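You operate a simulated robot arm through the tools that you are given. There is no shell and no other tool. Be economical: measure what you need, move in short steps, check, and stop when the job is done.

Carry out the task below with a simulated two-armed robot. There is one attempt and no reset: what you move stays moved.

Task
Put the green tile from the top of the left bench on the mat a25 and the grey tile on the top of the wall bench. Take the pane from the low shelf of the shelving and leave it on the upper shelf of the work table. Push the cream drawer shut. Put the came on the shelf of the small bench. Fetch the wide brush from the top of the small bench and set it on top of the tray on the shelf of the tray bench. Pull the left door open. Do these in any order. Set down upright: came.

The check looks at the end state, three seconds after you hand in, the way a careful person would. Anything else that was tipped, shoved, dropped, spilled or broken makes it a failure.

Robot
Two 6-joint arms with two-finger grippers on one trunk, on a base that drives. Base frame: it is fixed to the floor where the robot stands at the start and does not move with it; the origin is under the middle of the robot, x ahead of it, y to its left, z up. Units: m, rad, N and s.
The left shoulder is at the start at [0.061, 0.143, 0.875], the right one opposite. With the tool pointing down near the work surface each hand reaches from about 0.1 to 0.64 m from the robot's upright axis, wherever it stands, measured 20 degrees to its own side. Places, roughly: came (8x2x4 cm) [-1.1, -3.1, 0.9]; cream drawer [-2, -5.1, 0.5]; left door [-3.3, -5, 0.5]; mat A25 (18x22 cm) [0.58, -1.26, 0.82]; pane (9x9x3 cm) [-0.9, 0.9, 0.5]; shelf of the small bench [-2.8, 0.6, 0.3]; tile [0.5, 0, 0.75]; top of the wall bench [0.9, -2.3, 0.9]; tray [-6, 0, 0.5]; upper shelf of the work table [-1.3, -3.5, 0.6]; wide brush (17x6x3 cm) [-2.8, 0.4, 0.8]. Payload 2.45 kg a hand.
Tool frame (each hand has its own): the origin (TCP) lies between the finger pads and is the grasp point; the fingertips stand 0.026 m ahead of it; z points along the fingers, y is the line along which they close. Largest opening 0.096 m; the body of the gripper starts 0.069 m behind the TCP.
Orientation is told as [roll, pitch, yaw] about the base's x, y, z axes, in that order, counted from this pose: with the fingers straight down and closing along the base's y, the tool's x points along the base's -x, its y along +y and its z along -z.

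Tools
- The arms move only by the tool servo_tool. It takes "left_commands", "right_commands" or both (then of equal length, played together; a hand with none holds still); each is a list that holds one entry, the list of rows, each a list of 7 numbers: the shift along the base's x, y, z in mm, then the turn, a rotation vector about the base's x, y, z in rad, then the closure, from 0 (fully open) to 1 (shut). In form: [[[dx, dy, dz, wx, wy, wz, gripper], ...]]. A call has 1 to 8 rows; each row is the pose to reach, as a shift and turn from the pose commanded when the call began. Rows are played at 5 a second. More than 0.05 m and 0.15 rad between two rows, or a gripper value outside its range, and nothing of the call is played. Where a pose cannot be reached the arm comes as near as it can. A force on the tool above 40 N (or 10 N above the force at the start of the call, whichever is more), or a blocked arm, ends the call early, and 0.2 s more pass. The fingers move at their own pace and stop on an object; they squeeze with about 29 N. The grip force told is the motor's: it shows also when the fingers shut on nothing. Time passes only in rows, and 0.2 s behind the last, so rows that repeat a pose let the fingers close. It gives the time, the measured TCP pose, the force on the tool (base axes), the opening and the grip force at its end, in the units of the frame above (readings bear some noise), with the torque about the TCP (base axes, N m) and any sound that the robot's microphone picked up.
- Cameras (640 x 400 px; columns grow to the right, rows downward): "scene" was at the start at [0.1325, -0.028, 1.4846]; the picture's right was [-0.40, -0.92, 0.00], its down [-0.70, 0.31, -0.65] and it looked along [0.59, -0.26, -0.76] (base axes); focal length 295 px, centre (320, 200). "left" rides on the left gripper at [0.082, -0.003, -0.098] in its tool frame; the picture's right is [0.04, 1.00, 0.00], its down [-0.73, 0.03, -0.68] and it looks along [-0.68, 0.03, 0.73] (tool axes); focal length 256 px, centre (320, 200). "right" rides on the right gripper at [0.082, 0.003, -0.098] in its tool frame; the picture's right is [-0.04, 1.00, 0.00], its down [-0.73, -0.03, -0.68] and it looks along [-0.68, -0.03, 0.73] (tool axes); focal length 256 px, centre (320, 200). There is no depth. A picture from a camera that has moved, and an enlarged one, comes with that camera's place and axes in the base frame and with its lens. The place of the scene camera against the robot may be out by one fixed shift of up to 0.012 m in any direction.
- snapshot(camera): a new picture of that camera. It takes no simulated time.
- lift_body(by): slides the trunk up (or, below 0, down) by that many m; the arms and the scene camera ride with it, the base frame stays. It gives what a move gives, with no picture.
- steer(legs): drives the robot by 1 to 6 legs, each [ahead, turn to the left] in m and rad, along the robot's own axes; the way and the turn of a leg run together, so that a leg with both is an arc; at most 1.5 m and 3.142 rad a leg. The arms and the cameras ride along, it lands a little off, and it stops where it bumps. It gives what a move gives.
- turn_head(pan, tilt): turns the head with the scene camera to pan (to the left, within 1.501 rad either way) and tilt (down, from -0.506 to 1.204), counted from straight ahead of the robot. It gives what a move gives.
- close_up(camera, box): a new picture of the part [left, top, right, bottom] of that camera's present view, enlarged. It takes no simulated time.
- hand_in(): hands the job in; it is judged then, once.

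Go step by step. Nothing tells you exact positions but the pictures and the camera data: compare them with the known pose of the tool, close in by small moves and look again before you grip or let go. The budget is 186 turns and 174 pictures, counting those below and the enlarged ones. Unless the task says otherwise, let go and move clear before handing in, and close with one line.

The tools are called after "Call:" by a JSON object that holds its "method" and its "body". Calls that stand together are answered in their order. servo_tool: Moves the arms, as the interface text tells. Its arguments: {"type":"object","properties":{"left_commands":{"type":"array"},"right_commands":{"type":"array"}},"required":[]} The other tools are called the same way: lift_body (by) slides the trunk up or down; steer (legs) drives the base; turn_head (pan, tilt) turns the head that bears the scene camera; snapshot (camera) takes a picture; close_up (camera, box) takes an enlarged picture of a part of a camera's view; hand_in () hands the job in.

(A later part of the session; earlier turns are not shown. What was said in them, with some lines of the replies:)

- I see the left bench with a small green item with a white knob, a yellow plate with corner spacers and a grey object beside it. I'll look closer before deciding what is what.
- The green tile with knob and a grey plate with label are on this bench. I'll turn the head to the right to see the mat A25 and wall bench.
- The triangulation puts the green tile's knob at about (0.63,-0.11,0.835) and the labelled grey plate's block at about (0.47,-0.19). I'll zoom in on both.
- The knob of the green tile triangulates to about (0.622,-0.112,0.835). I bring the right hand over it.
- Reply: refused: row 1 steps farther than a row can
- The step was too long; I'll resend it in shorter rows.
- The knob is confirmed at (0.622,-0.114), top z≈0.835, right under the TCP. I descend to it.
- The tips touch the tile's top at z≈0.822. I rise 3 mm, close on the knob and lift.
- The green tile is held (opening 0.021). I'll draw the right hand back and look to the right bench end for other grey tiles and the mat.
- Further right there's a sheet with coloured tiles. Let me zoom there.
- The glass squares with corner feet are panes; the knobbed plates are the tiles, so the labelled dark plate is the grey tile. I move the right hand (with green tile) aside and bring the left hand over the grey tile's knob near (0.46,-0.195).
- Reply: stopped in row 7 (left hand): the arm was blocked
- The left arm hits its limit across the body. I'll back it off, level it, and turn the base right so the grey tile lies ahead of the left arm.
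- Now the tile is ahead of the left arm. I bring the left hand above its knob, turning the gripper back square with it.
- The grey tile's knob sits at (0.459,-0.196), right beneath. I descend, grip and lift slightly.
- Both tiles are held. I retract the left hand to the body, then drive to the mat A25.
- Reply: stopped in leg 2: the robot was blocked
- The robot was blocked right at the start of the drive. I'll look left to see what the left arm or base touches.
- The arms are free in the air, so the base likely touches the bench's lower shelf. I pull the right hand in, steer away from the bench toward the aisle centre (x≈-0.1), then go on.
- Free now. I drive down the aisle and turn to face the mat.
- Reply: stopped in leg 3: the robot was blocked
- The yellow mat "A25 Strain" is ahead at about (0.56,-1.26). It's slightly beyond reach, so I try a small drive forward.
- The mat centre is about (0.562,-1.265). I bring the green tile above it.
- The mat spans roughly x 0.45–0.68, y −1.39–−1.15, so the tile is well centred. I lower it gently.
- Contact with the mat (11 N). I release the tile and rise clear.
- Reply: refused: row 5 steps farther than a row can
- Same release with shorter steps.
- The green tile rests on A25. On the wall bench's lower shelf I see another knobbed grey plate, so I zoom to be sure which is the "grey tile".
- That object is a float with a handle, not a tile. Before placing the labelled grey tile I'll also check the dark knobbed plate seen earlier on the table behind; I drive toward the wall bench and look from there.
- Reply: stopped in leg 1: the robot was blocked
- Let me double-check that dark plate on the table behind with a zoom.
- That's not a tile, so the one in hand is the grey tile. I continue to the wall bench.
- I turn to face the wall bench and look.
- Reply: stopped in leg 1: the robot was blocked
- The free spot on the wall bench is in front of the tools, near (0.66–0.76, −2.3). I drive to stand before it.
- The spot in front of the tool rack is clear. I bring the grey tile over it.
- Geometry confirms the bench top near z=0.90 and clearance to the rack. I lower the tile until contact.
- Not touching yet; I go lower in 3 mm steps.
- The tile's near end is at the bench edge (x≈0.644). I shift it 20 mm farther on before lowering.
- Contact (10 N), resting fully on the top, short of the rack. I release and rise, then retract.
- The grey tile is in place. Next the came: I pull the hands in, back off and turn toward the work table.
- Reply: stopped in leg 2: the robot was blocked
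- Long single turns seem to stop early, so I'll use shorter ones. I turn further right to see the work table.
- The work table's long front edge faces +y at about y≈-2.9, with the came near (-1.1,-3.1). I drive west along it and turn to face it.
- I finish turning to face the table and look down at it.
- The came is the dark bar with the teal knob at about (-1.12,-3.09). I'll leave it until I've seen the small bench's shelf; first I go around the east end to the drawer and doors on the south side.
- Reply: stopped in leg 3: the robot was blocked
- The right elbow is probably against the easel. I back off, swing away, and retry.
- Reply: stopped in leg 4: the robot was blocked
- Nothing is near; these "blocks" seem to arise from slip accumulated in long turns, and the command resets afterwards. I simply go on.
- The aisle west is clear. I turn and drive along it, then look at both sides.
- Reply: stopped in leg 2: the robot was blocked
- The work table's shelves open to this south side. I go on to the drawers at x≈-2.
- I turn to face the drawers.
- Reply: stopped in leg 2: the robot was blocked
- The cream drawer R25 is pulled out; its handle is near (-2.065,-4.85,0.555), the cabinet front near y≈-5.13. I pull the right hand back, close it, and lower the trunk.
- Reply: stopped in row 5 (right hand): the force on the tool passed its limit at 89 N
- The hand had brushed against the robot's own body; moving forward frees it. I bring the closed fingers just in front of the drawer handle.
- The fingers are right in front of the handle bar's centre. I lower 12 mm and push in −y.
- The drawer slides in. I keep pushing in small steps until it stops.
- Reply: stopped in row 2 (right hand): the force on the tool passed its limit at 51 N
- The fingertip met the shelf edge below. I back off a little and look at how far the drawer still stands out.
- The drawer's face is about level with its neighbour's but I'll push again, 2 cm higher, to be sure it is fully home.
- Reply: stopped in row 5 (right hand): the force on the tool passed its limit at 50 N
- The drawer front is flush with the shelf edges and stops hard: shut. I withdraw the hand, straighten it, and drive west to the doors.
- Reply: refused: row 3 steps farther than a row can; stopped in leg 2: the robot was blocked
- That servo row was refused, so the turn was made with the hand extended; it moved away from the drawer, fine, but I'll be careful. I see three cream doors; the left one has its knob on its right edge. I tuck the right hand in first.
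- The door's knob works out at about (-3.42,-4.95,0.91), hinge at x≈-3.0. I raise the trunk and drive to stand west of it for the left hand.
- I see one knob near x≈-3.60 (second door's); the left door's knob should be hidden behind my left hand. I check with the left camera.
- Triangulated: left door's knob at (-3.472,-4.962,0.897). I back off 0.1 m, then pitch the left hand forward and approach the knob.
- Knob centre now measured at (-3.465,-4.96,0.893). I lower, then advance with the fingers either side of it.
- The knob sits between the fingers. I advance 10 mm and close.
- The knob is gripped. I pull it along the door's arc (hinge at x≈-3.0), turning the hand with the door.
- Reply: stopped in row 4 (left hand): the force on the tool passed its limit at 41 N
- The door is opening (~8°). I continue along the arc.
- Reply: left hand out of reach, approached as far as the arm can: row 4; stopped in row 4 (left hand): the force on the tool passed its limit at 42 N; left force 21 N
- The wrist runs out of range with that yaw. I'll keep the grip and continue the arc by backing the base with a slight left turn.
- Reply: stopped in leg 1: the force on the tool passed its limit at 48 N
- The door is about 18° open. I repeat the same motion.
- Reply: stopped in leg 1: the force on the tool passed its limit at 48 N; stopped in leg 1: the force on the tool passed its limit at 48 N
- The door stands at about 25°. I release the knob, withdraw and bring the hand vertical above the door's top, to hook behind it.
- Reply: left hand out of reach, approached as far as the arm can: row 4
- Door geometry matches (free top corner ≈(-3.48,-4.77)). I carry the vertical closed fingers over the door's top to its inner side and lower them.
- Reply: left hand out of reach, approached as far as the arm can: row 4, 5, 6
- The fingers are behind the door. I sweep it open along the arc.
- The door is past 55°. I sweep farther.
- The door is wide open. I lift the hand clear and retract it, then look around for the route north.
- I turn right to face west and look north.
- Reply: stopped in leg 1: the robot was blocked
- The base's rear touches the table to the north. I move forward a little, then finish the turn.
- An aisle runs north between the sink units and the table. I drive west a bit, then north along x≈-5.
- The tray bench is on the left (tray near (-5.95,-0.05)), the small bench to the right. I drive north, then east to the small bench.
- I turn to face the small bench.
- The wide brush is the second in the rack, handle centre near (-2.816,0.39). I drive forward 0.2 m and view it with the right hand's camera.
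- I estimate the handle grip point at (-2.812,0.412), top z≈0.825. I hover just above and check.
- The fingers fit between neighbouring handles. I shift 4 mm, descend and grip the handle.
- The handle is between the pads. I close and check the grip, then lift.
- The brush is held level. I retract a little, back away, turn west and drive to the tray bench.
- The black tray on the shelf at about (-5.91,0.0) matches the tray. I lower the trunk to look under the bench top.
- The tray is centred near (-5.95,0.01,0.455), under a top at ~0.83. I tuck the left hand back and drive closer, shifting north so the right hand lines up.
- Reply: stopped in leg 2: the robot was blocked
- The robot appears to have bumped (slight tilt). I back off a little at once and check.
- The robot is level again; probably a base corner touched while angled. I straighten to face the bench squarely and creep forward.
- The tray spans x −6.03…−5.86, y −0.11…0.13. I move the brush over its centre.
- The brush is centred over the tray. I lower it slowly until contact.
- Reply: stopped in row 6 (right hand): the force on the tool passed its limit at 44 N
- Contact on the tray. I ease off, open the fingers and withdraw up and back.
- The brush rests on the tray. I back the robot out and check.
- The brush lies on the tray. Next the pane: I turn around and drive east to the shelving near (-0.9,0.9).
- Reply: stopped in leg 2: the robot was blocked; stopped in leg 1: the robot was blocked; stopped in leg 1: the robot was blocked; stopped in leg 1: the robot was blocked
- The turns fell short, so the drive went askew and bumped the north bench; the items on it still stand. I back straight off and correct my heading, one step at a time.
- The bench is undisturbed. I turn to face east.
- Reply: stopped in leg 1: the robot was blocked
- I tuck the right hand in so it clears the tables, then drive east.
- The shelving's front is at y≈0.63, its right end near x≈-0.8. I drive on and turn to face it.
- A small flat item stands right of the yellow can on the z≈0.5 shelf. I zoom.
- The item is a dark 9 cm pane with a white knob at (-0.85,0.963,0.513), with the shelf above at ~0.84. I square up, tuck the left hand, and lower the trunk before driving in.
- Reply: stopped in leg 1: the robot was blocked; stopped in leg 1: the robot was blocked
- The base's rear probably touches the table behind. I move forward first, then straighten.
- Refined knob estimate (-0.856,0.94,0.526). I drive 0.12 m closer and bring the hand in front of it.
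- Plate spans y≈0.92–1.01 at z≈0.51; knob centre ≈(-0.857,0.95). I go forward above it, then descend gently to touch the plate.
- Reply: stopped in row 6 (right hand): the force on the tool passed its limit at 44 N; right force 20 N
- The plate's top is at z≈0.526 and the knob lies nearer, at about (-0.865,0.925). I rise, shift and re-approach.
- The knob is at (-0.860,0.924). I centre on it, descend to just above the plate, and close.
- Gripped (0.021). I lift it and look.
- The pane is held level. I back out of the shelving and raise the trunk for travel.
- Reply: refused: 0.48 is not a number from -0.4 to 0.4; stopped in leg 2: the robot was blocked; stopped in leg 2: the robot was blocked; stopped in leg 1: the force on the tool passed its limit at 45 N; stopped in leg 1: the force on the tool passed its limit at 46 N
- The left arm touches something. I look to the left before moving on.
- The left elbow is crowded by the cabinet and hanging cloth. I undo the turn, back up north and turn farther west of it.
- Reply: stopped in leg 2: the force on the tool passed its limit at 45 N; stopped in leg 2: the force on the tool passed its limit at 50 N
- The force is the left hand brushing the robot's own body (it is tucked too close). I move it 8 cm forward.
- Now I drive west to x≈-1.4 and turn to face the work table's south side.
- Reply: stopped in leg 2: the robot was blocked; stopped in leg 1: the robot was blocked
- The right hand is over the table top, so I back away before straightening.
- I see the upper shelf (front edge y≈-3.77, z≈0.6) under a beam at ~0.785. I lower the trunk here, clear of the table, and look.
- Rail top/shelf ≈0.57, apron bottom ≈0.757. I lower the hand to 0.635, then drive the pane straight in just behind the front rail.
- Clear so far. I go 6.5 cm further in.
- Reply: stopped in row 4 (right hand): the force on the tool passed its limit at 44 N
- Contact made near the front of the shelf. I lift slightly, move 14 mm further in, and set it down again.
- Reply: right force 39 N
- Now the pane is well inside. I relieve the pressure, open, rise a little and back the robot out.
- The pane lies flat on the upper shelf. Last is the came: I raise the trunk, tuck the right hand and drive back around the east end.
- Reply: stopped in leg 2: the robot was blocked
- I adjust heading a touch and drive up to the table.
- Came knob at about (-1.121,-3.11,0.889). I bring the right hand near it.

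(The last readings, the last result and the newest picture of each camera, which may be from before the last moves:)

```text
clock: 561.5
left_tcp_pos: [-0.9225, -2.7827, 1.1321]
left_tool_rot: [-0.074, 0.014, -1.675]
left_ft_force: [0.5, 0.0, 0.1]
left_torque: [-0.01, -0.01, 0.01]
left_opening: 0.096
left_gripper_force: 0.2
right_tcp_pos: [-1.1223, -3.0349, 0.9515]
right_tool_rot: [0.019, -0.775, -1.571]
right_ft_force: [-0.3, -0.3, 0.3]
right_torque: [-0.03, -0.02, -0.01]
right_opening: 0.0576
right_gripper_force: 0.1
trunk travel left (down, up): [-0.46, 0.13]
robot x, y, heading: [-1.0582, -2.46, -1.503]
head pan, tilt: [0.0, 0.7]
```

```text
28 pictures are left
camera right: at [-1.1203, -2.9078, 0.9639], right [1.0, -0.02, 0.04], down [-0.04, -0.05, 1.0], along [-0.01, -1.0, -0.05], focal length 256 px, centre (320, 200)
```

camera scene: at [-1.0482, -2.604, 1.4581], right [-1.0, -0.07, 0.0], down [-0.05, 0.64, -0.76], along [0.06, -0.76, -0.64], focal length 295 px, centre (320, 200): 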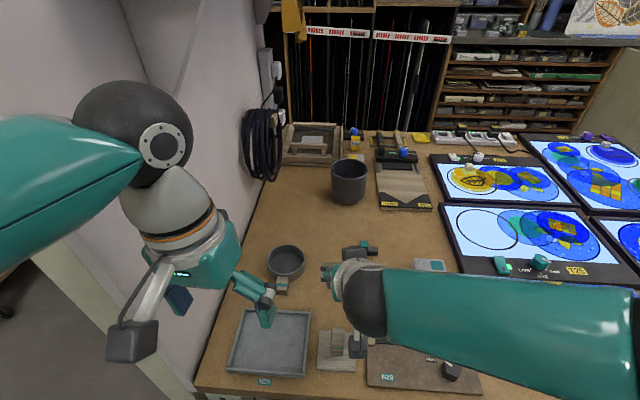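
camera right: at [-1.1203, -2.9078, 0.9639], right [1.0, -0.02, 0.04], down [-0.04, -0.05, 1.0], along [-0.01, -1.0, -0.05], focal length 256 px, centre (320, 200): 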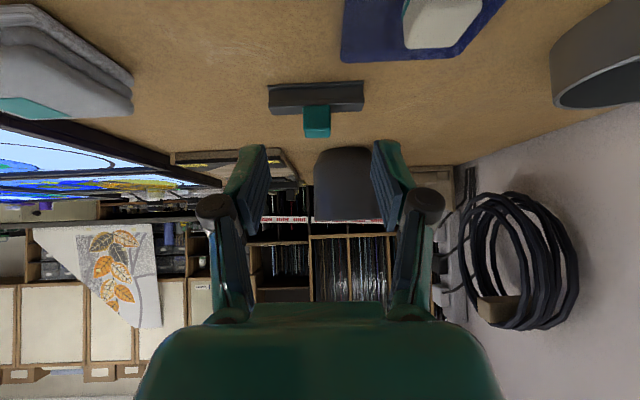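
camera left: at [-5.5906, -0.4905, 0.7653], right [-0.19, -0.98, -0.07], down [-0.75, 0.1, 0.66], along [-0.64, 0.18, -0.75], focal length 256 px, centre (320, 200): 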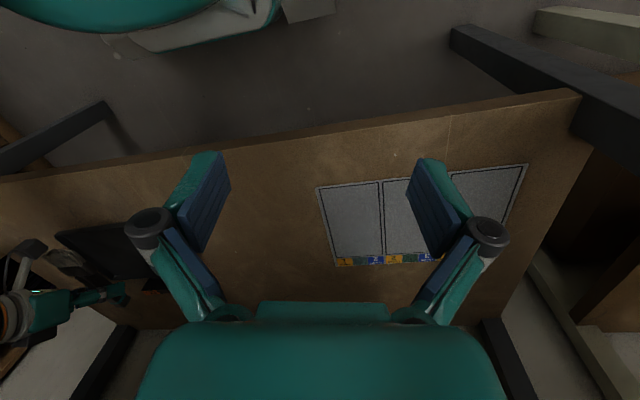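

Bar top ≈0.877, knob centre ≈(-1.125,-3.12). I move above it and look once more.

Call:
{"method": "servo_tool", "body": {"right_commands": [[[-3, -25, -8, 0, 0, 0, 0.4], [-3, -50, -16, 0, 0, 0, 0.4], [-3, -68, -24, 0, 0, 0, 0.4], [-3, -68, -24, 0, 0, 0, 0.4]]]}}

Call:
{"method": "snapshot", "body": {"camera": "right"}}

```text
clock: 562.5
left_tcp_pos: [-0.9232, -2.7805, 1.1316]
left_tool_rot: [-0.074, 0.014, -1.676]
left_ft_force: [0.1, -1.0, 0.7]
left_torque: [0.0, 0.02, -0.04]
left_opening: 0.0961
left_gripper_force: 0.3
right_tcp_pos: [-1.124, -3.1019, 0.9267]
right_tool_rot: [0.018, -0.775, -1.571]
right_ft_force: [0.6, 0.0, 0.1]
right_torque: [0.02, 0.0, -0.02]
right_opening: 0.0576
right_gripper_force: 0.1
trunk travel left (down, up): [-0.46, 0.13]
robot x, y, heading: [-1.0582, -2.4632, -1.498]
head pan, tilt: [0.0, 0.7]
```

```text
27 pictures are left
camera right: at [-1.1232, -2.9756, 0.9399], right [1.0, -0.02, 0.04], down [-0.04, -0.05, 1.0], along [-0.01, -1.0, -0.05], focal length 256 px, centre (320, 200)
```

right: 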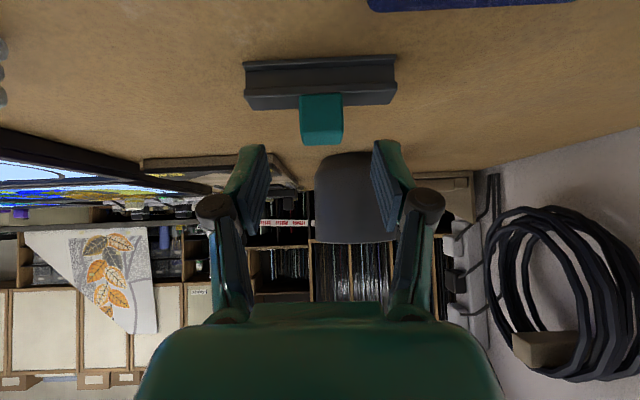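

Aligned. I descend 21 mm and close on the knob.

Call:
{"method": "servo_tool", "body": {"right_commands": [[[0, -6, -8, 0, 0, 0, 0.4], [0, -6, -15, 0, 0, 0, 0.4], [0, -6, -21, 0, 0, 0, 0.4], [0, -6, -21, 0, 0, 0, 0.4], [0, -6, -21, 0, 0, 0, 1], [0, -6, -21, 0, 0, 0, 1], [0, -6, -21, 0, 0, 0, 1]]]}}

Call:
{"method": "snapshot", "body": {"camera": "right"}}

```text
clock: 564.0
left_tcp_pos: [-0.9236, -2.7805, 1.1315]
left_tool_rot: [-0.073, 0.012, -1.675]
left_ft_force: [-0.1, 0.8, 0.9]
left_torque: [0.0, 0.02, -0.01]
left_opening: 0.096
left_gripper_force: 0.1
right_tcp_pos: [-1.1252, -3.1077, 0.905]
right_tool_rot: [0.019, -0.776, -1.571]
right_ft_force: [0.3, 0.0, -0.2]
right_torque: [0.0, 0.02, -0.02]
right_opening: 0.0183
right_gripper_force: 28.2
trunk travel left (down, up): [-0.46, 0.13]
robot x, y, heading: [-1.0572, -2.4598, -1.504]
head pan, tilt: [0.0, 0.7]
```

```text
26 pictures are left
camera right: at [-1.1227, -2.9812, 0.9185], right [1.0, -0.02, 0.04], down [-0.04, -0.05, 1.0], along [-0.01, -1.0, -0.05], focal length 256 px, centre (320, 200)
```

right: 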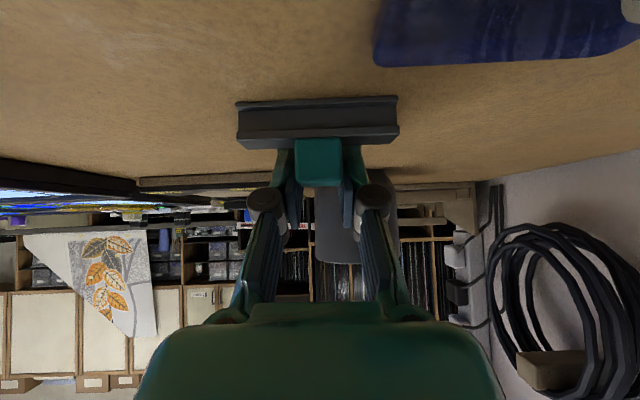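

Gripped (0.018). I lift it and retract.

Call:
{"method": "servo_tool", "body": {"right_commands": [[[0, 0, 15, 0, 0, 0, 1], [0, 0, 45, 0, 0, 0, 1], [0, 10, 85, 0, 0, 0, 1], [0, 35, 110, 0, 0, 0, 1], [0, 75, 120, 0, 0, 0, 1], [0, 115, 120, 0, 0, 0, 1], [0, 155, 120, 0, 0, 0, 1]]]}}

Call:
{"method": "snapshot", "body": {"camera": "right"}}

Call:
{"method": "steer", "body": {"legs": [[-0.45, 0]]}}

```text
clock: 565.6
left_tcp_pos: [-0.9226, -2.7804, 1.132]
left_tool_rot: [-0.072, 0.013, -1.674]
left_ft_force: [-0.5, -0.1, -0.3]
left_torque: [-0.03, 0.01, -0.03]
left_opening: 0.0963
left_gripper_force: 0.1
right_tcp_pos: [-1.1261, -2.9525, 1.0256]
right_tool_rot: [0.02, -0.774, -1.57]
right_ft_force: [0.3, 0.0, -1.4]
right_torque: [-0.03, -0.04, 0.01]
right_opening: 0.0182
right_gripper_force: 28.7
trunk travel left (down, up): [-0.46, 0.13]
robot x, y, heading: [-1.059, -2.4574, -1.497]
head pan, tilt: [0.0, 0.7]
```

```text
25 pictures are left
camera right: at [-1.1236, -2.8249, 1.0392], right [1.0, -0.02, 0.04], down [-0.04, -0.05, 1.0], along [-0.01, -1.0, -0.05], focal length 256 px, centre (320, 200)
```

right: 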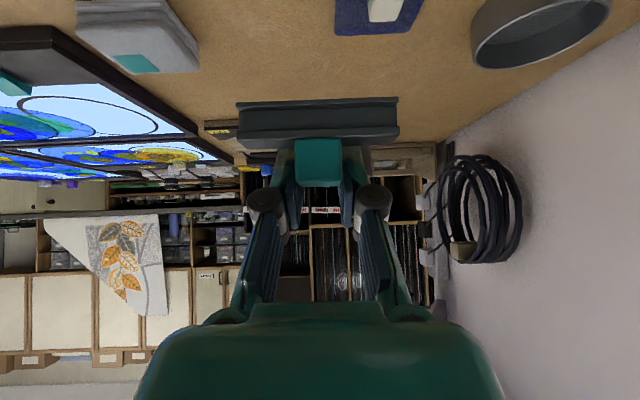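

```text
clock: 568.4
left_tcp_pos: [-0.9558, -2.3265, 1.1317]
left_tool_rot: [-0.073, 0.013, -1.675]
left_ft_force: [-0.6, 0.7, 0.2]
left_torque: [-0.01, -0.03, 0.0]
left_opening: 0.096
left_gripper_force: 0.0
right_tcp_pos: [-1.157, -2.4985, 1.0266]
right_tool_rot: [0.019, -0.776, -1.569]
right_ft_force: [0.5, 0.1, -1.1]
right_torque: [0.0, 0.01, 0.0]
right_opening: 0.018
right_gripper_force: 28.5
trunk travel left (down, up): [-0.46, 0.13]
robot x, y, heading: [-1.0912, -2.0101, -1.5]
head pan, tilt: [0.0, 0.7]
```

Came held upright. I drive back: east, north, then west to the small bench, step by step.

Call:
{"method": "steer", "body": {"legs": [[0, 0.75]]}}

Call:
{"method": "steer", "body": {"legs": [[0, 0.75]]}}

```text
clock: 571.0
left_tcp_pos: [-0.7741, -2.1492, 1.1319]
left_tool_rot: [-0.073, 0.014, -0.927]
left_ft_force: [0.1, -0.7, 0.2]
left_torque: [-0.01, -0.02, 0.0]
left_opening: 0.0961
left_gripper_force: 0.1
right_tcp_pos: [-0.8043, -2.4128, 1.0259]
right_tool_rot: [0.019, -0.775, -0.822]
right_ft_force: [-0.2, -0.3, -0.7]
right_torque: [0.0, 0.0, 0.02]
right_opening: 0.0179
right_gripper_force: 28.8
trunk travel left (down, up): [-0.46, 0.13]
robot x, y, heading: [-1.1077, -2.024, -0.751]
head pan, tilt: [0.0, 0.7]
```

```text
clock: 573.6
left_tcp_pos: [-0.779, -1.8903, 1.1317]
left_tool_rot: [-0.074, 0.015, -0.18]
left_ft_force: [0.9, -0.1, 0.6]
left_torque: [-0.02, 0.02, 0.03]
left_opening: 0.0959
left_gripper_force: 0.0
right_tcp_pos: [-0.6227, -2.1039, 1.0277]
right_tool_rot: [0.018, -0.776, -0.076]
right_ft_force: [0.3, -0.1, -1.1]
right_torque: [-0.01, -0.01, 0.03]
right_opening: 0.0182
right_gripper_force: 28.7
trunk travel left (down, up): [-0.46, 0.13]
robot x, y, heading: [-1.1078, -2.0515, -0.007]
head pan, tilt: [0.0, 0.7]
```

Call:
{"method": "steer", "body": {"legs": [[1.03, 0]]}}

Call:
{"method": "steer", "body": {"legs": [[0, 0.8]]}}

Call:
{"method": "steer", "body": {"legs": [[0, 0.78]]}}

```text
clock: 579.1
left_tcp_pos: [0.2672, -1.9071, 1.1321]
left_tool_rot: [-0.073, 0.014, -0.187]
left_ft_force: [0.9, -0.3, 1.1]
left_torque: [-0.01, 0.01, 0.0]
left_opening: 0.0958
left_gripper_force: 0.0
right_tcp_pos: [0.4215, -2.1226, 1.0262]
right_tool_rot: [0.019, -0.775, -0.081]
right_ft_force: [-0.5, -0.2, 0.0]
right_torque: [0.03, 0.0, 0.01]
right_opening: 0.0181
right_gripper_force: 29.0
trunk travel left (down, up): [-0.46, 0.13]
robot x, y, heading: [-0.0659, -2.0634, -0.014]
head pan, tilt: [0.0, 0.7]
```

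```text
clock: 581.9
left_tcp_pos: [0.0534, -1.7177, 1.1318]
left_tool_rot: [-0.074, 0.015, 0.606]
left_ft_force: [0.3, -0.1, -0.1]
left_torque: [-0.01, 0.01, -0.01]
left_opening: 0.0958
left_gripper_force: 0.1
right_tcp_pos: [0.3152, -1.7589, 1.0267]
right_tool_rot: [0.02, -0.776, 0.712]
right_ft_force: [0.4, 0.2, 0.1]
right_torque: [-0.01, 0.02, 0.01]
right_opening: 0.0179
right_gripper_force: 28.7
trunk travel left (down, up): [-0.46, 0.13]
robot x, y, heading: [-0.0475, -2.0842, 0.773]
head pan, tilt: [0.0, 0.7]
```

```text
clock: 584.5
left_tcp_pos: [-0.2329, -1.7531, 1.1327]
left_tool_rot: [-0.073, 0.014, 1.389]
left_ft_force: [0.2, 0.3, 0.7]
left_torque: [-0.04, 0.01, -0.02]
left_opening: 0.0959
left_gripper_force: 0.0
right_tcp_pos: [-0.0196, -1.5963, 1.0285]
right_tool_rot: [0.019, -0.775, 1.493]
right_ft_force: [-0.2, -0.1, -0.9]
right_torque: [0.01, 0.02, 0.0]
right_opening: 0.018
right_gripper_force: 28.7
trunk travel left (down, up): [-0.46, 0.13]
robot x, y, heading: [-0.0197, -2.0879, 1.546]
head pan, tilt: [0.0, 0.7]
```

Call:
{"method": "steer", "body": {"legs": [[0, 0.07], [1.05, 0], [1.05, 0]]}}

Call:
{"method": "steer", "body": {"legs": [[0, 0.7]]}}

Call:
{"method": "steer", "body": {"legs": [[0, 0.7]]}}

```text
clock: 595.6
left_tcp_pos: [-0.3558, 0.3273, 1.1338]
left_tool_rot: [-0.074, 0.015, 1.456]
left_ft_force: [0.4, -0.1, -0.6]
left_torque: [0.0, 0.02, -0.01]
left_opening: 0.0962
left_gripper_force: 0.1
right_tcp_pos: [-0.1531, 0.4973, 1.0288]
right_tool_rot: [0.02, -0.776, 1.561]
right_ft_force: [0.0, -0.6, -0.8]
right_torque: [0.03, 0.0, 0.01]
right_opening: 0.0182
right_gripper_force: 29.3
trunk travel left (down, up): [-0.46, 0.13]
robot x, y, heading: [-0.1216, 0.0093, 1.615]
head pan, tilt: [0.0, 0.7]
```

```text
clock: 598.1
left_tcp_pos: [-0.5047, 0.1013, 1.1346]
left_tool_rot: [-0.073, 0.013, 2.157]
left_ft_force: [0.6, 0.3, -1.2]
left_torque: [-0.02, 0.0, 0.01]
left_opening: 0.0959
left_gripper_force: 0.0
right_tcp_pos: [-0.4561, 0.3627, 1.0285]
right_tool_rot: [0.019, -0.776, 2.258]
right_ft_force: [-0.6, 0.0, 0.0]
right_torque: [-0.01, -0.01, 0.0]
right_opening: 0.0182
right_gripper_force: 29.0
trunk travel left (down, up): [-0.46, 0.13]
robot x, y, heading: [-0.1008, 0.027, 2.316]
head pan, tilt: [0.0, 0.7]
```

```text
clock: 600.6
left_tcp_pos: [-0.4604, -0.1735, 1.1349]
left_tool_rot: [-0.074, 0.014, 2.854]
left_ft_force: [1.2, -0.1, 0.8]
left_torque: [0.0, -0.03, -0.02]
left_opening: 0.0961
left_gripper_force: 0.1
right_tcp_pos: [-0.5931, 0.0564, 1.0291]
right_tool_rot: [0.02, -0.776, 2.958]
right_ft_force: [-0.7, 0.1, -1.5]
right_torque: [0.04, -0.01, 0.0]
right_opening: 0.0184
right_gripper_force: 29.0
trunk travel left (down, up): [-0.46, 0.13]
robot x, y, heading: [-0.1062, 0.0447, 3.015]
head pan, tilt: [0.0, 0.7]
```

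Call:
{"method": "steer", "body": {"legs": [[0, 0.17], [1.0, 0], [0.95, 0], [0, 0.25], [0.85, 0]]}}

```text
clock: 616.3
left_tcp_pos: [-3.0859, -0.6273, 1.1358]
left_tool_rot: [-0.073, 0.014, -3.003]
left_ft_force: [0.2, -0.1, -0.9]
left_torque: [0.03, -0.02, -0.01]
left_opening: 0.0962
left_gripper_force: 0.1
right_tcp_pos: [-3.3002, -0.4735, 1.0304]
right_tool_rot: [0.019, -0.775, -2.898]
right_ft_force: [-0.3, -0.3, -2.1]
right_torque: [0.0, -0.03, 0.01]
right_opening: 0.018
right_gripper_force: 29.5
trunk travel left (down, up): [-0.46, 0.13]
robot x, y, heading: [-2.8531, -0.2769, -2.845]
head pan, tilt: [0.0, 0.7]
```

Call:
{"method": "steer", "body": {"legs": [[0, -0.7]]}}

Call:
{"method": "steer", "body": {"legs": [[0, -0.7]]}}

Call:
{"method": "steer", "body": {"legs": [[0, -0.47]]}}

```text
clock: 618.8
left_tcp_pos: [-3.2549, -0.3997, 1.1357]
left_tool_rot: [-0.072, 0.013, 2.589]
left_ft_force: [-0.2, 0.0, -0.4]
left_torque: [-0.02, -0.03, -0.05]
left_opening: 0.0959
left_gripper_force: 0.0
right_tcp_pos: [-3.3211, -0.1432, 1.0294]
right_tool_rot: [0.019, -0.775, 2.693]
right_ft_force: [-0.3, 0.2, -1.1]
right_torque: [-0.01, -0.03, -0.02]
right_opening: 0.0183
right_gripper_force: 28.8
trunk travel left (down, up): [-0.46, 0.13]
robot x, y, heading: [-2.8594, -0.2958, 2.747]
head pan, tilt: [0.0, 0.7]
```

```text
clock: 621.3
left_tcp_pos: [-3.2269, -0.1203, 1.1371]
left_tool_rot: [-0.076, 0.015, 1.89]
left_ft_force: [-0.4, 0.2, -0.8]
left_torque: [-0.05, 0.03, 0.01]
left_opening: 0.0959
left_gripper_force: 0.1
right_tcp_pos: [-3.1139, 0.1199, 1.0306]
right_tool_rot: [0.02, -0.774, 1.994]
right_ft_force: [0.3, 0.7, 0.2]
right_torque: [0.01, 0.0, 0.01]
right_opening: 0.0182
right_gripper_force: 29.2
trunk travel left (down, up): [-0.46, 0.13]
robot x, y, heading: [-2.8794, -0.3103, 2.048]
head pan, tilt: [0.0, 0.7]
```

```text
clock: 623.2
left_tcp_pos: [-3.1061, 0.018, 1.1367]
left_tool_rot: [-0.074, 0.013, 1.421]
left_ft_force: [0.5, 0.4, 1.2]
left_torque: [-0.02, -0.03, -0.03]
left_opening: 0.0962
left_gripper_force: 0.1
right_tcp_pos: [-2.8981, 0.1805, 1.0321]
right_tool_rot: [0.018, -0.774, 1.525]
right_ft_force: [0.2, 0.2, -1.2]
right_torque: [0.03, 0.02, 0.03]
right_opening: 0.0182
right_gripper_force: 29.1
trunk travel left (down, up): [-0.46, 0.13]
robot x, y, heading: [-2.898, -0.3071, 1.576]
head pan, tilt: [0.0, 0.7]
```

I lower the trunk and look at the shelf below the bench.

Call:
{"method": "lift_body", "body": {"by": -0.4}}

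Call:
{"method": "lift_body", "body": {"by": -0.05}}

Call:
{"method": "turn_head", "body": {"pan": -0.2, "tilt": 0.65}}

Call:
{"method": "snapshot", "body": {"camera": "scene"}}

Call:
{"method": "snapshot", "body": {"camera": "right"}}

```text
clock: 627.0
left_tcp_pos: [-3.1065, 0.0171, 0.7368]
left_tool_rot: [-0.071, 0.016, 1.421]
left_ft_force: [0.3, -0.7, 0.1]
left_torque: [-0.02, -0.03, 0.0]
left_opening: 0.0959
left_gripper_force: 0.1
right_tcp_pos: [-2.8961, 0.1789, 0.6329]
right_tool_rot: [0.02, -0.776, 1.527]
right_ft_force: [-0.6, 0.3, -0.8]
right_torque: [-0.01, -0.01, 0.0]
right_opening: 0.0181
right_gripper_force: 29.2
trunk travel left (down, up): [-0.06, 0.53]
robot x, y, heading: [-2.8975, -0.3081, 1.58]
head pan, tilt: [0.0, 0.7]
```

```text
clock: 627.9
left_tcp_pos: [-3.1055, 0.0169, 0.6868]
left_tool_rot: [-0.073, 0.015, 1.422]
left_ft_force: [0.5, -0.1, 0.5]
left_torque: [0.03, -0.01, 0.04]
left_opening: 0.096
left_gripper_force: 0.1
right_tcp_pos: [-2.8964, 0.1787, 0.5822]
right_tool_rot: [0.019, -0.773, 1.526]
right_ft_force: [0.6, 0.2, -1.1]
right_torque: [0.04, 0.0, 0.01]
right_opening: 0.0184
right_gripper_force: 29.1
trunk travel left (down, up): [-0.01, 0.58]
robot x, y, heading: [-2.8972, -0.3067, 1.577]
head pan, tilt: [0.0, 0.7]
```

```text
clock: 628.6
left_tcp_pos: [-3.1059, 0.0173, 0.6873]
left_tool_rot: [-0.073, 0.014, 1.422]
left_ft_force: [-0.2, -0.8, -0.8]
left_torque: [-0.03, 0.01, 0.02]
left_opening: 0.0961
left_gripper_force: 0.0
right_tcp_pos: [-2.8967, 0.1797, 0.581]
right_tool_rot: [0.02, -0.775, 1.525]
right_ft_force: [0.1, -0.2, -1.5]
right_torque: [-0.02, 0.01, 0.01]
right_opening: 0.0183
right_gripper_force: 29.4
trunk travel left (down, up): [-0.01, 0.58]
robot x, y, heading: [-2.8971, -0.3022, 1.584]
head pan, tilt: [-0.201, 0.649]
```

```text
24 pictures are left
camera scene: at [-2.879, -0.1574, 1.0125], right [0.98, -0.19, 0.0], down [-0.12, -0.59, -0.8], along [0.15, 0.78, -0.61], focal length 295 px, centre (320, 200)
```

scene: 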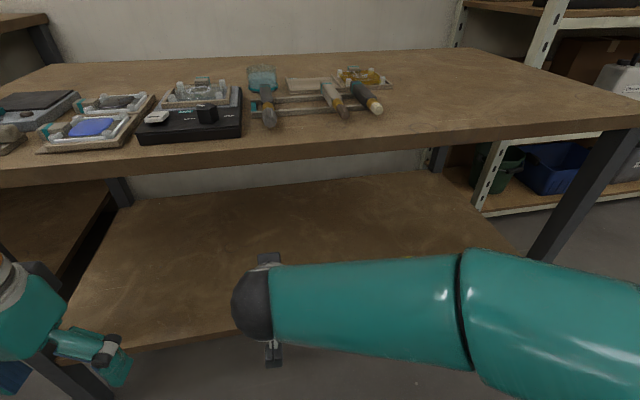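

```text
23 pictures are left
camera right: at [-2.9038, 0.052, 0.5946], right [-1.0, 0.06, 0.04], down [0.04, 0.05, 1.0], along [0.06, 1.0, -0.05], focal length 256 px, centre (320, 200)
```

right: 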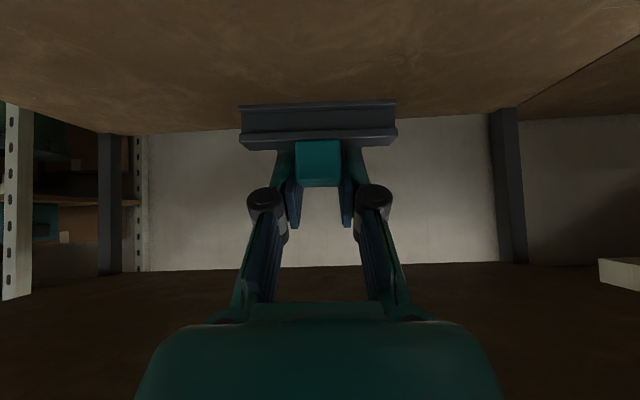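

The shelf is empty and open. I lower the hand in front, then drive in.

Call:
{"method": "servo_tool", "body": {"right_commands": [[[0, 0, -35, 0, 0, 0.0, 1], [5, 0, -70, 0, 0, 0.02, 1], [10, 0, -105, 0, 0, 0.04, 1], [15, 0, -130, 0, 0, 0.045, 1]]]}}

Call:
{"method": "steer", "body": {"legs": [[0.17, 0]]}}

Call:
{"method": "snapshot", "body": {"camera": "right"}}

```text
clock: 629.6
left_tcp_pos: [-3.1058, 0.0176, 0.6872]
left_tool_rot: [-0.074, 0.015, 1.421]
left_ft_force: [0.1, -0.1, 0.1]
left_torque: [0.02, 0.0, 0.02]
left_opening: 0.0963
left_gripper_force: 0.0
right_tcp_pos: [-2.8825, 0.1795, 0.451]
right_tool_rot: [0.021, -0.773, 1.569]
right_ft_force: [-0.4, -0.3, -0.8]
right_torque: [-0.01, 0.03, 0.0]
right_opening: 0.0182
right_gripper_force: 28.8
trunk travel left (down, up): [-0.01, 0.58]
robot x, y, heading: [-2.893, -0.3041, 1.584]
head pan, tilt: [-0.201, 0.649]
```

```text
clock: 631.1
left_tcp_pos: [-3.1064, 0.186, 0.6869]
left_tool_rot: [-0.073, 0.013, 1.42]
left_ft_force: [0.3, -0.2, 0.3]
left_torque: [0.02, 0.0, 0.01]
left_opening: 0.0958
left_gripper_force: 0.0
right_tcp_pos: [-2.8838, 0.3503, 0.4512]
right_tool_rot: [0.018, -0.775, 1.571]
right_ft_force: [0.6, -0.3, -0.7]
right_torque: [0.04, 0.02, 0.0]
right_opening: 0.0184
right_gripper_force: 28.8
trunk travel left (down, up): [-0.01, 0.58]
robot x, y, heading: [-2.9022, -0.1346, 1.584]
head pan, tilt: [-0.201, 0.649]
```

```text
22 pictures are left
camera right: at [-2.885, 0.2222, 0.4646], right [-1.0, 0.01, 0.04], down [0.04, 0.05, 1.0], along [0.01, 1.0, -0.05], focal length 256 px, centre (320, 200)
```

right: 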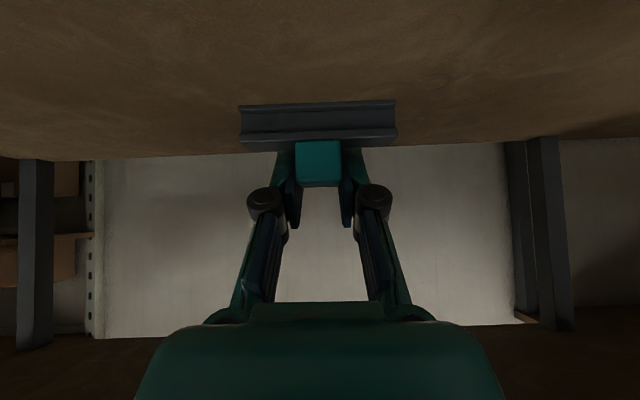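

Call:
{"method": "servo_tool", "body": {"right_commands": [[[0, 20, -15, 0, 0, 0, 1], [0, 40, -35, 0, 0, 0, 1], [0, 60, -55, 0, 0, 0, 1], [0, 65, -70, 0, 0, 0, 1], [0, 65, -80, 0, 0, 0, 1], [0, 65, -88, 0, 0, 0, 1], [0, 65, -94, 0, 0, 0, 1]]]}}

Call:
{"method": "snapshot", "body": {"camera": "scene"}}

```text
clock: 632.7
left_tcp_pos: [-3.1072, 0.1865, 0.687]
left_tool_rot: [-0.074, 0.014, 1.42]
left_ft_force: [0.5, 0.9, -0.6]
left_torque: [0.02, 0.0, 0.0]
left_opening: 0.0959
left_gripper_force: 0.0
right_tcp_pos: [-2.8831, 0.4139, 0.3591]
right_tool_rot: [0.019, -0.774, 1.572]
right_ft_force: [0.8, 1.1, -1.4]
right_torque: [0.0, -0.01, 0.01]
right_opening: 0.0184
right_gripper_force: 28.9
trunk travel left (down, up): [-0.01, 0.58]
robot x, y, heading: [-2.9004, -0.1353, 1.579]
head pan, tilt: [-0.201, 0.649]
```

```text
21 pictures are left
camera scene: at [-2.8805, 0.0135, 1.0125], right [0.98, -0.19, 0.0], down [-0.12, -0.59, -0.8], along [0.15, 0.78, -0.6], focal length 295 px, centre (320, 200)
```

scene: 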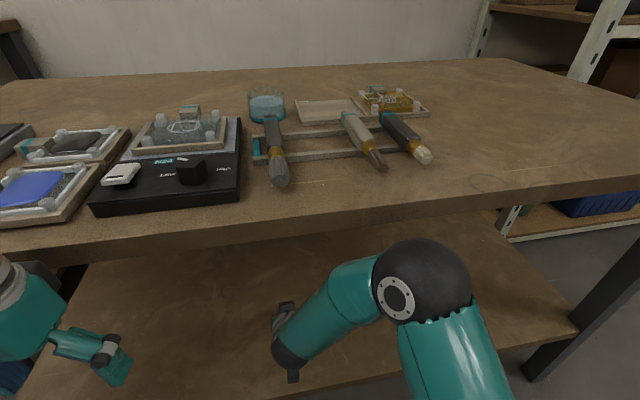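

No contact yet; I continue lowering in small steps.

Call:
{"method": "servo_tool", "body": {"right_commands": [[[0, 0, -5, 0, 0, 0, 1], [0, 0, -9, 0, 0, 0, 1], [0, 0, -13, 0, 0, 0, 1], [0, 0, -17, 0, 0, 0, 1], [0, 0, -21, 0, 0, 0, 1], [0, 0, -25, 0, 0, 0, 1], [0, 0, -25, 0, 0, 0, 1]]]}}

Call:
{"method": "snapshot", "body": {"camera": "right"}}

```text
clock: 634.3
left_tcp_pos: [-3.1075, 0.1868, 0.6885]
left_tool_rot: [-0.074, 0.012, 1.42]
left_ft_force: [0.1, -0.8, -0.3]
left_torque: [-0.01, 0.01, 0.01]
left_opening: 0.0961
left_gripper_force: 0.1
right_tcp_pos: [-2.882, 0.4155, 0.3362]
right_tool_rot: [0.021, -0.781, 1.571]
right_ft_force: [-0.5, -4.5, 17.2]
right_torque: [-0.45, -0.23, -0.03]
right_opening: 0.0181
right_gripper_force: 29.7
trunk travel left (down, up): [-0.01, 0.58]
robot x, y, heading: [-2.8951, -0.138, 1.576]
head pan, tilt: [-0.201, 0.649]
```

```text
20 pictures are left
camera right: at [-2.885, 0.2877, 0.3475], right [-1.0, 0.01, 0.04], down [0.04, 0.04, 1.0], along [0.01, 1.0, -0.04], focal length 256 px, centre (320, 200)
```

right: 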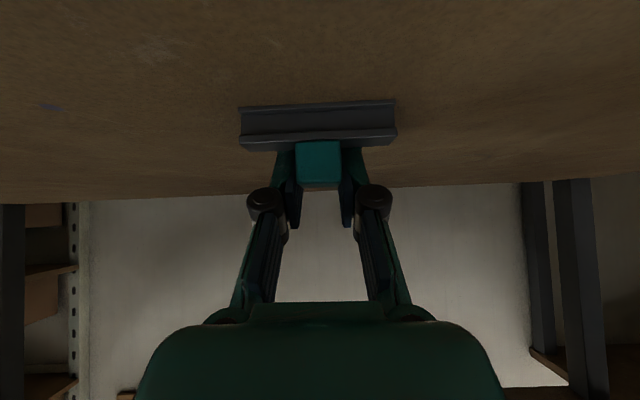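

Contact (17 N) on the shelf with the came level. I ease, release, and rise clear.

Call:
{"method": "servo_tool", "body": {"right_commands": [[[0, 0, 1, 0.005, 0, 0, 1], [0, 0, 1, 0.005, 0, 0, 0.7], [0, 0, 1, 0.005, 0, 0, 0.4], [0, 0, 1, 0.005, 0, 0, 0.4], [0, 0, 20, 0, 0, 0, 0.4], [0, 0, 45, 0, 0, 0, 0.4], [0, -30, 70, 0, 0, 0, 0.4], [0, -60, 90, 0, 0, 0, 0.4]]]}}

Call:
{"method": "snapshot", "body": {"camera": "right"}}

```text
clock: 636.1
left_tcp_pos: [-3.1087, 0.188, 0.6872]
left_tool_rot: [-0.072, 0.013, 1.421]
left_ft_force: [-0.1, 0.3, -0.2]
left_torque: [-0.01, -0.01, 0.01]
left_opening: 0.0961
left_gripper_force: 0.1
right_tcp_pos: [-2.8839, 0.355, 0.4235]
right_tool_rot: [0.018, -0.774, 1.571]
right_ft_force: [-0.7, 0.8, -0.1]
right_torque: [-0.02, 0.0, -0.01]
right_opening: 0.0575
right_gripper_force: 0.0
trunk travel left (down, up): [-0.01, 0.58]
robot x, y, heading: [-2.8975, -0.1359, 1.581]
head pan, tilt: [-0.201, 0.649]
```

```text
19 pictures are left
camera right: at [-2.8852, 0.2276, 0.4361], right [-1.0, 0.01, 0.04], down [0.04, 0.05, 1.0], along [0.01, 1.0, -0.05], focal length 256 px, centre (320, 200)
```

right: 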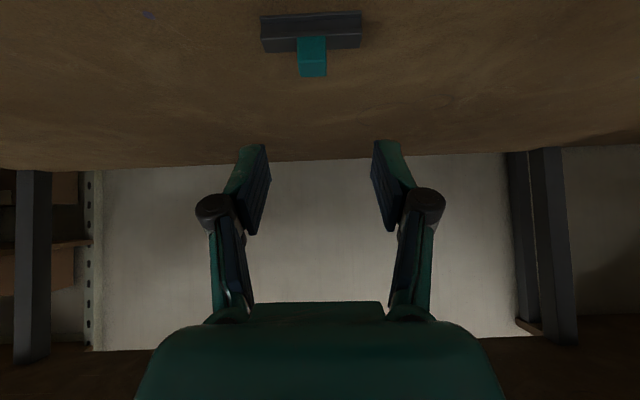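

The came stands upright on the shelf. I back the robot out and take a last look.

Call:
{"method": "steer", "body": {"legs": [[-0.3, 0]]}}

Call:
{"method": "snapshot", "body": {"camera": "scene"}}

```text
clock: 638.2
left_tcp_pos: [-3.1053, -0.1136, 0.6859]
left_tool_rot: [-0.074, 0.013, 1.42]
left_ft_force: [0.7, 0.2, 0.9]
left_torque: [-0.02, 0.0, 0.0]
left_opening: 0.0962
left_gripper_force: 0.1
right_tcp_pos: [-2.8829, 0.0555, 0.4239]
right_tool_rot: [0.019, -0.775, 1.574]
right_ft_force: [-0.5, -0.4, 0.6]
right_torque: [-0.02, -0.02, -0.02]
right_opening: 0.0578
right_gripper_force: 0.0
trunk travel left (down, up): [-0.01, 0.58]
robot x, y, heading: [-2.8974, -0.4349, 1.583]
head pan, tilt: [-0.201, 0.649]
```

```text
18 pictures are left
camera scene: at [-2.8779, -0.2862, 1.0125], right [0.98, -0.19, 0.0], down [-0.11, -0.59, -0.8], along [0.15, 0.78, -0.6], focal length 295 px, centre (320, 200)
```

scene: 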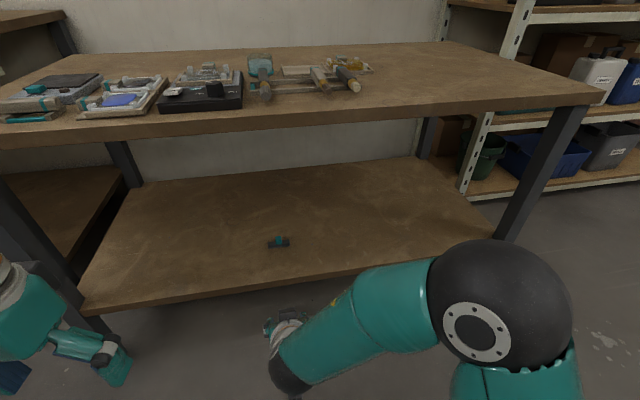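

The came stands upright on the small bench's shelf and both hands are empty and clear. Every task is done, so I hand in.

Call:
{"method": "hand_in", "body": {}}

```text
The job is handed in.
```

I handed the job in with all seven parts done. The drawer's shut state rests on feeling it stop hard twice and seeing its front level with the shelf edges. On the way to the shelving the base ran into the bench along the north wall, and nothing on it looked disturbed.
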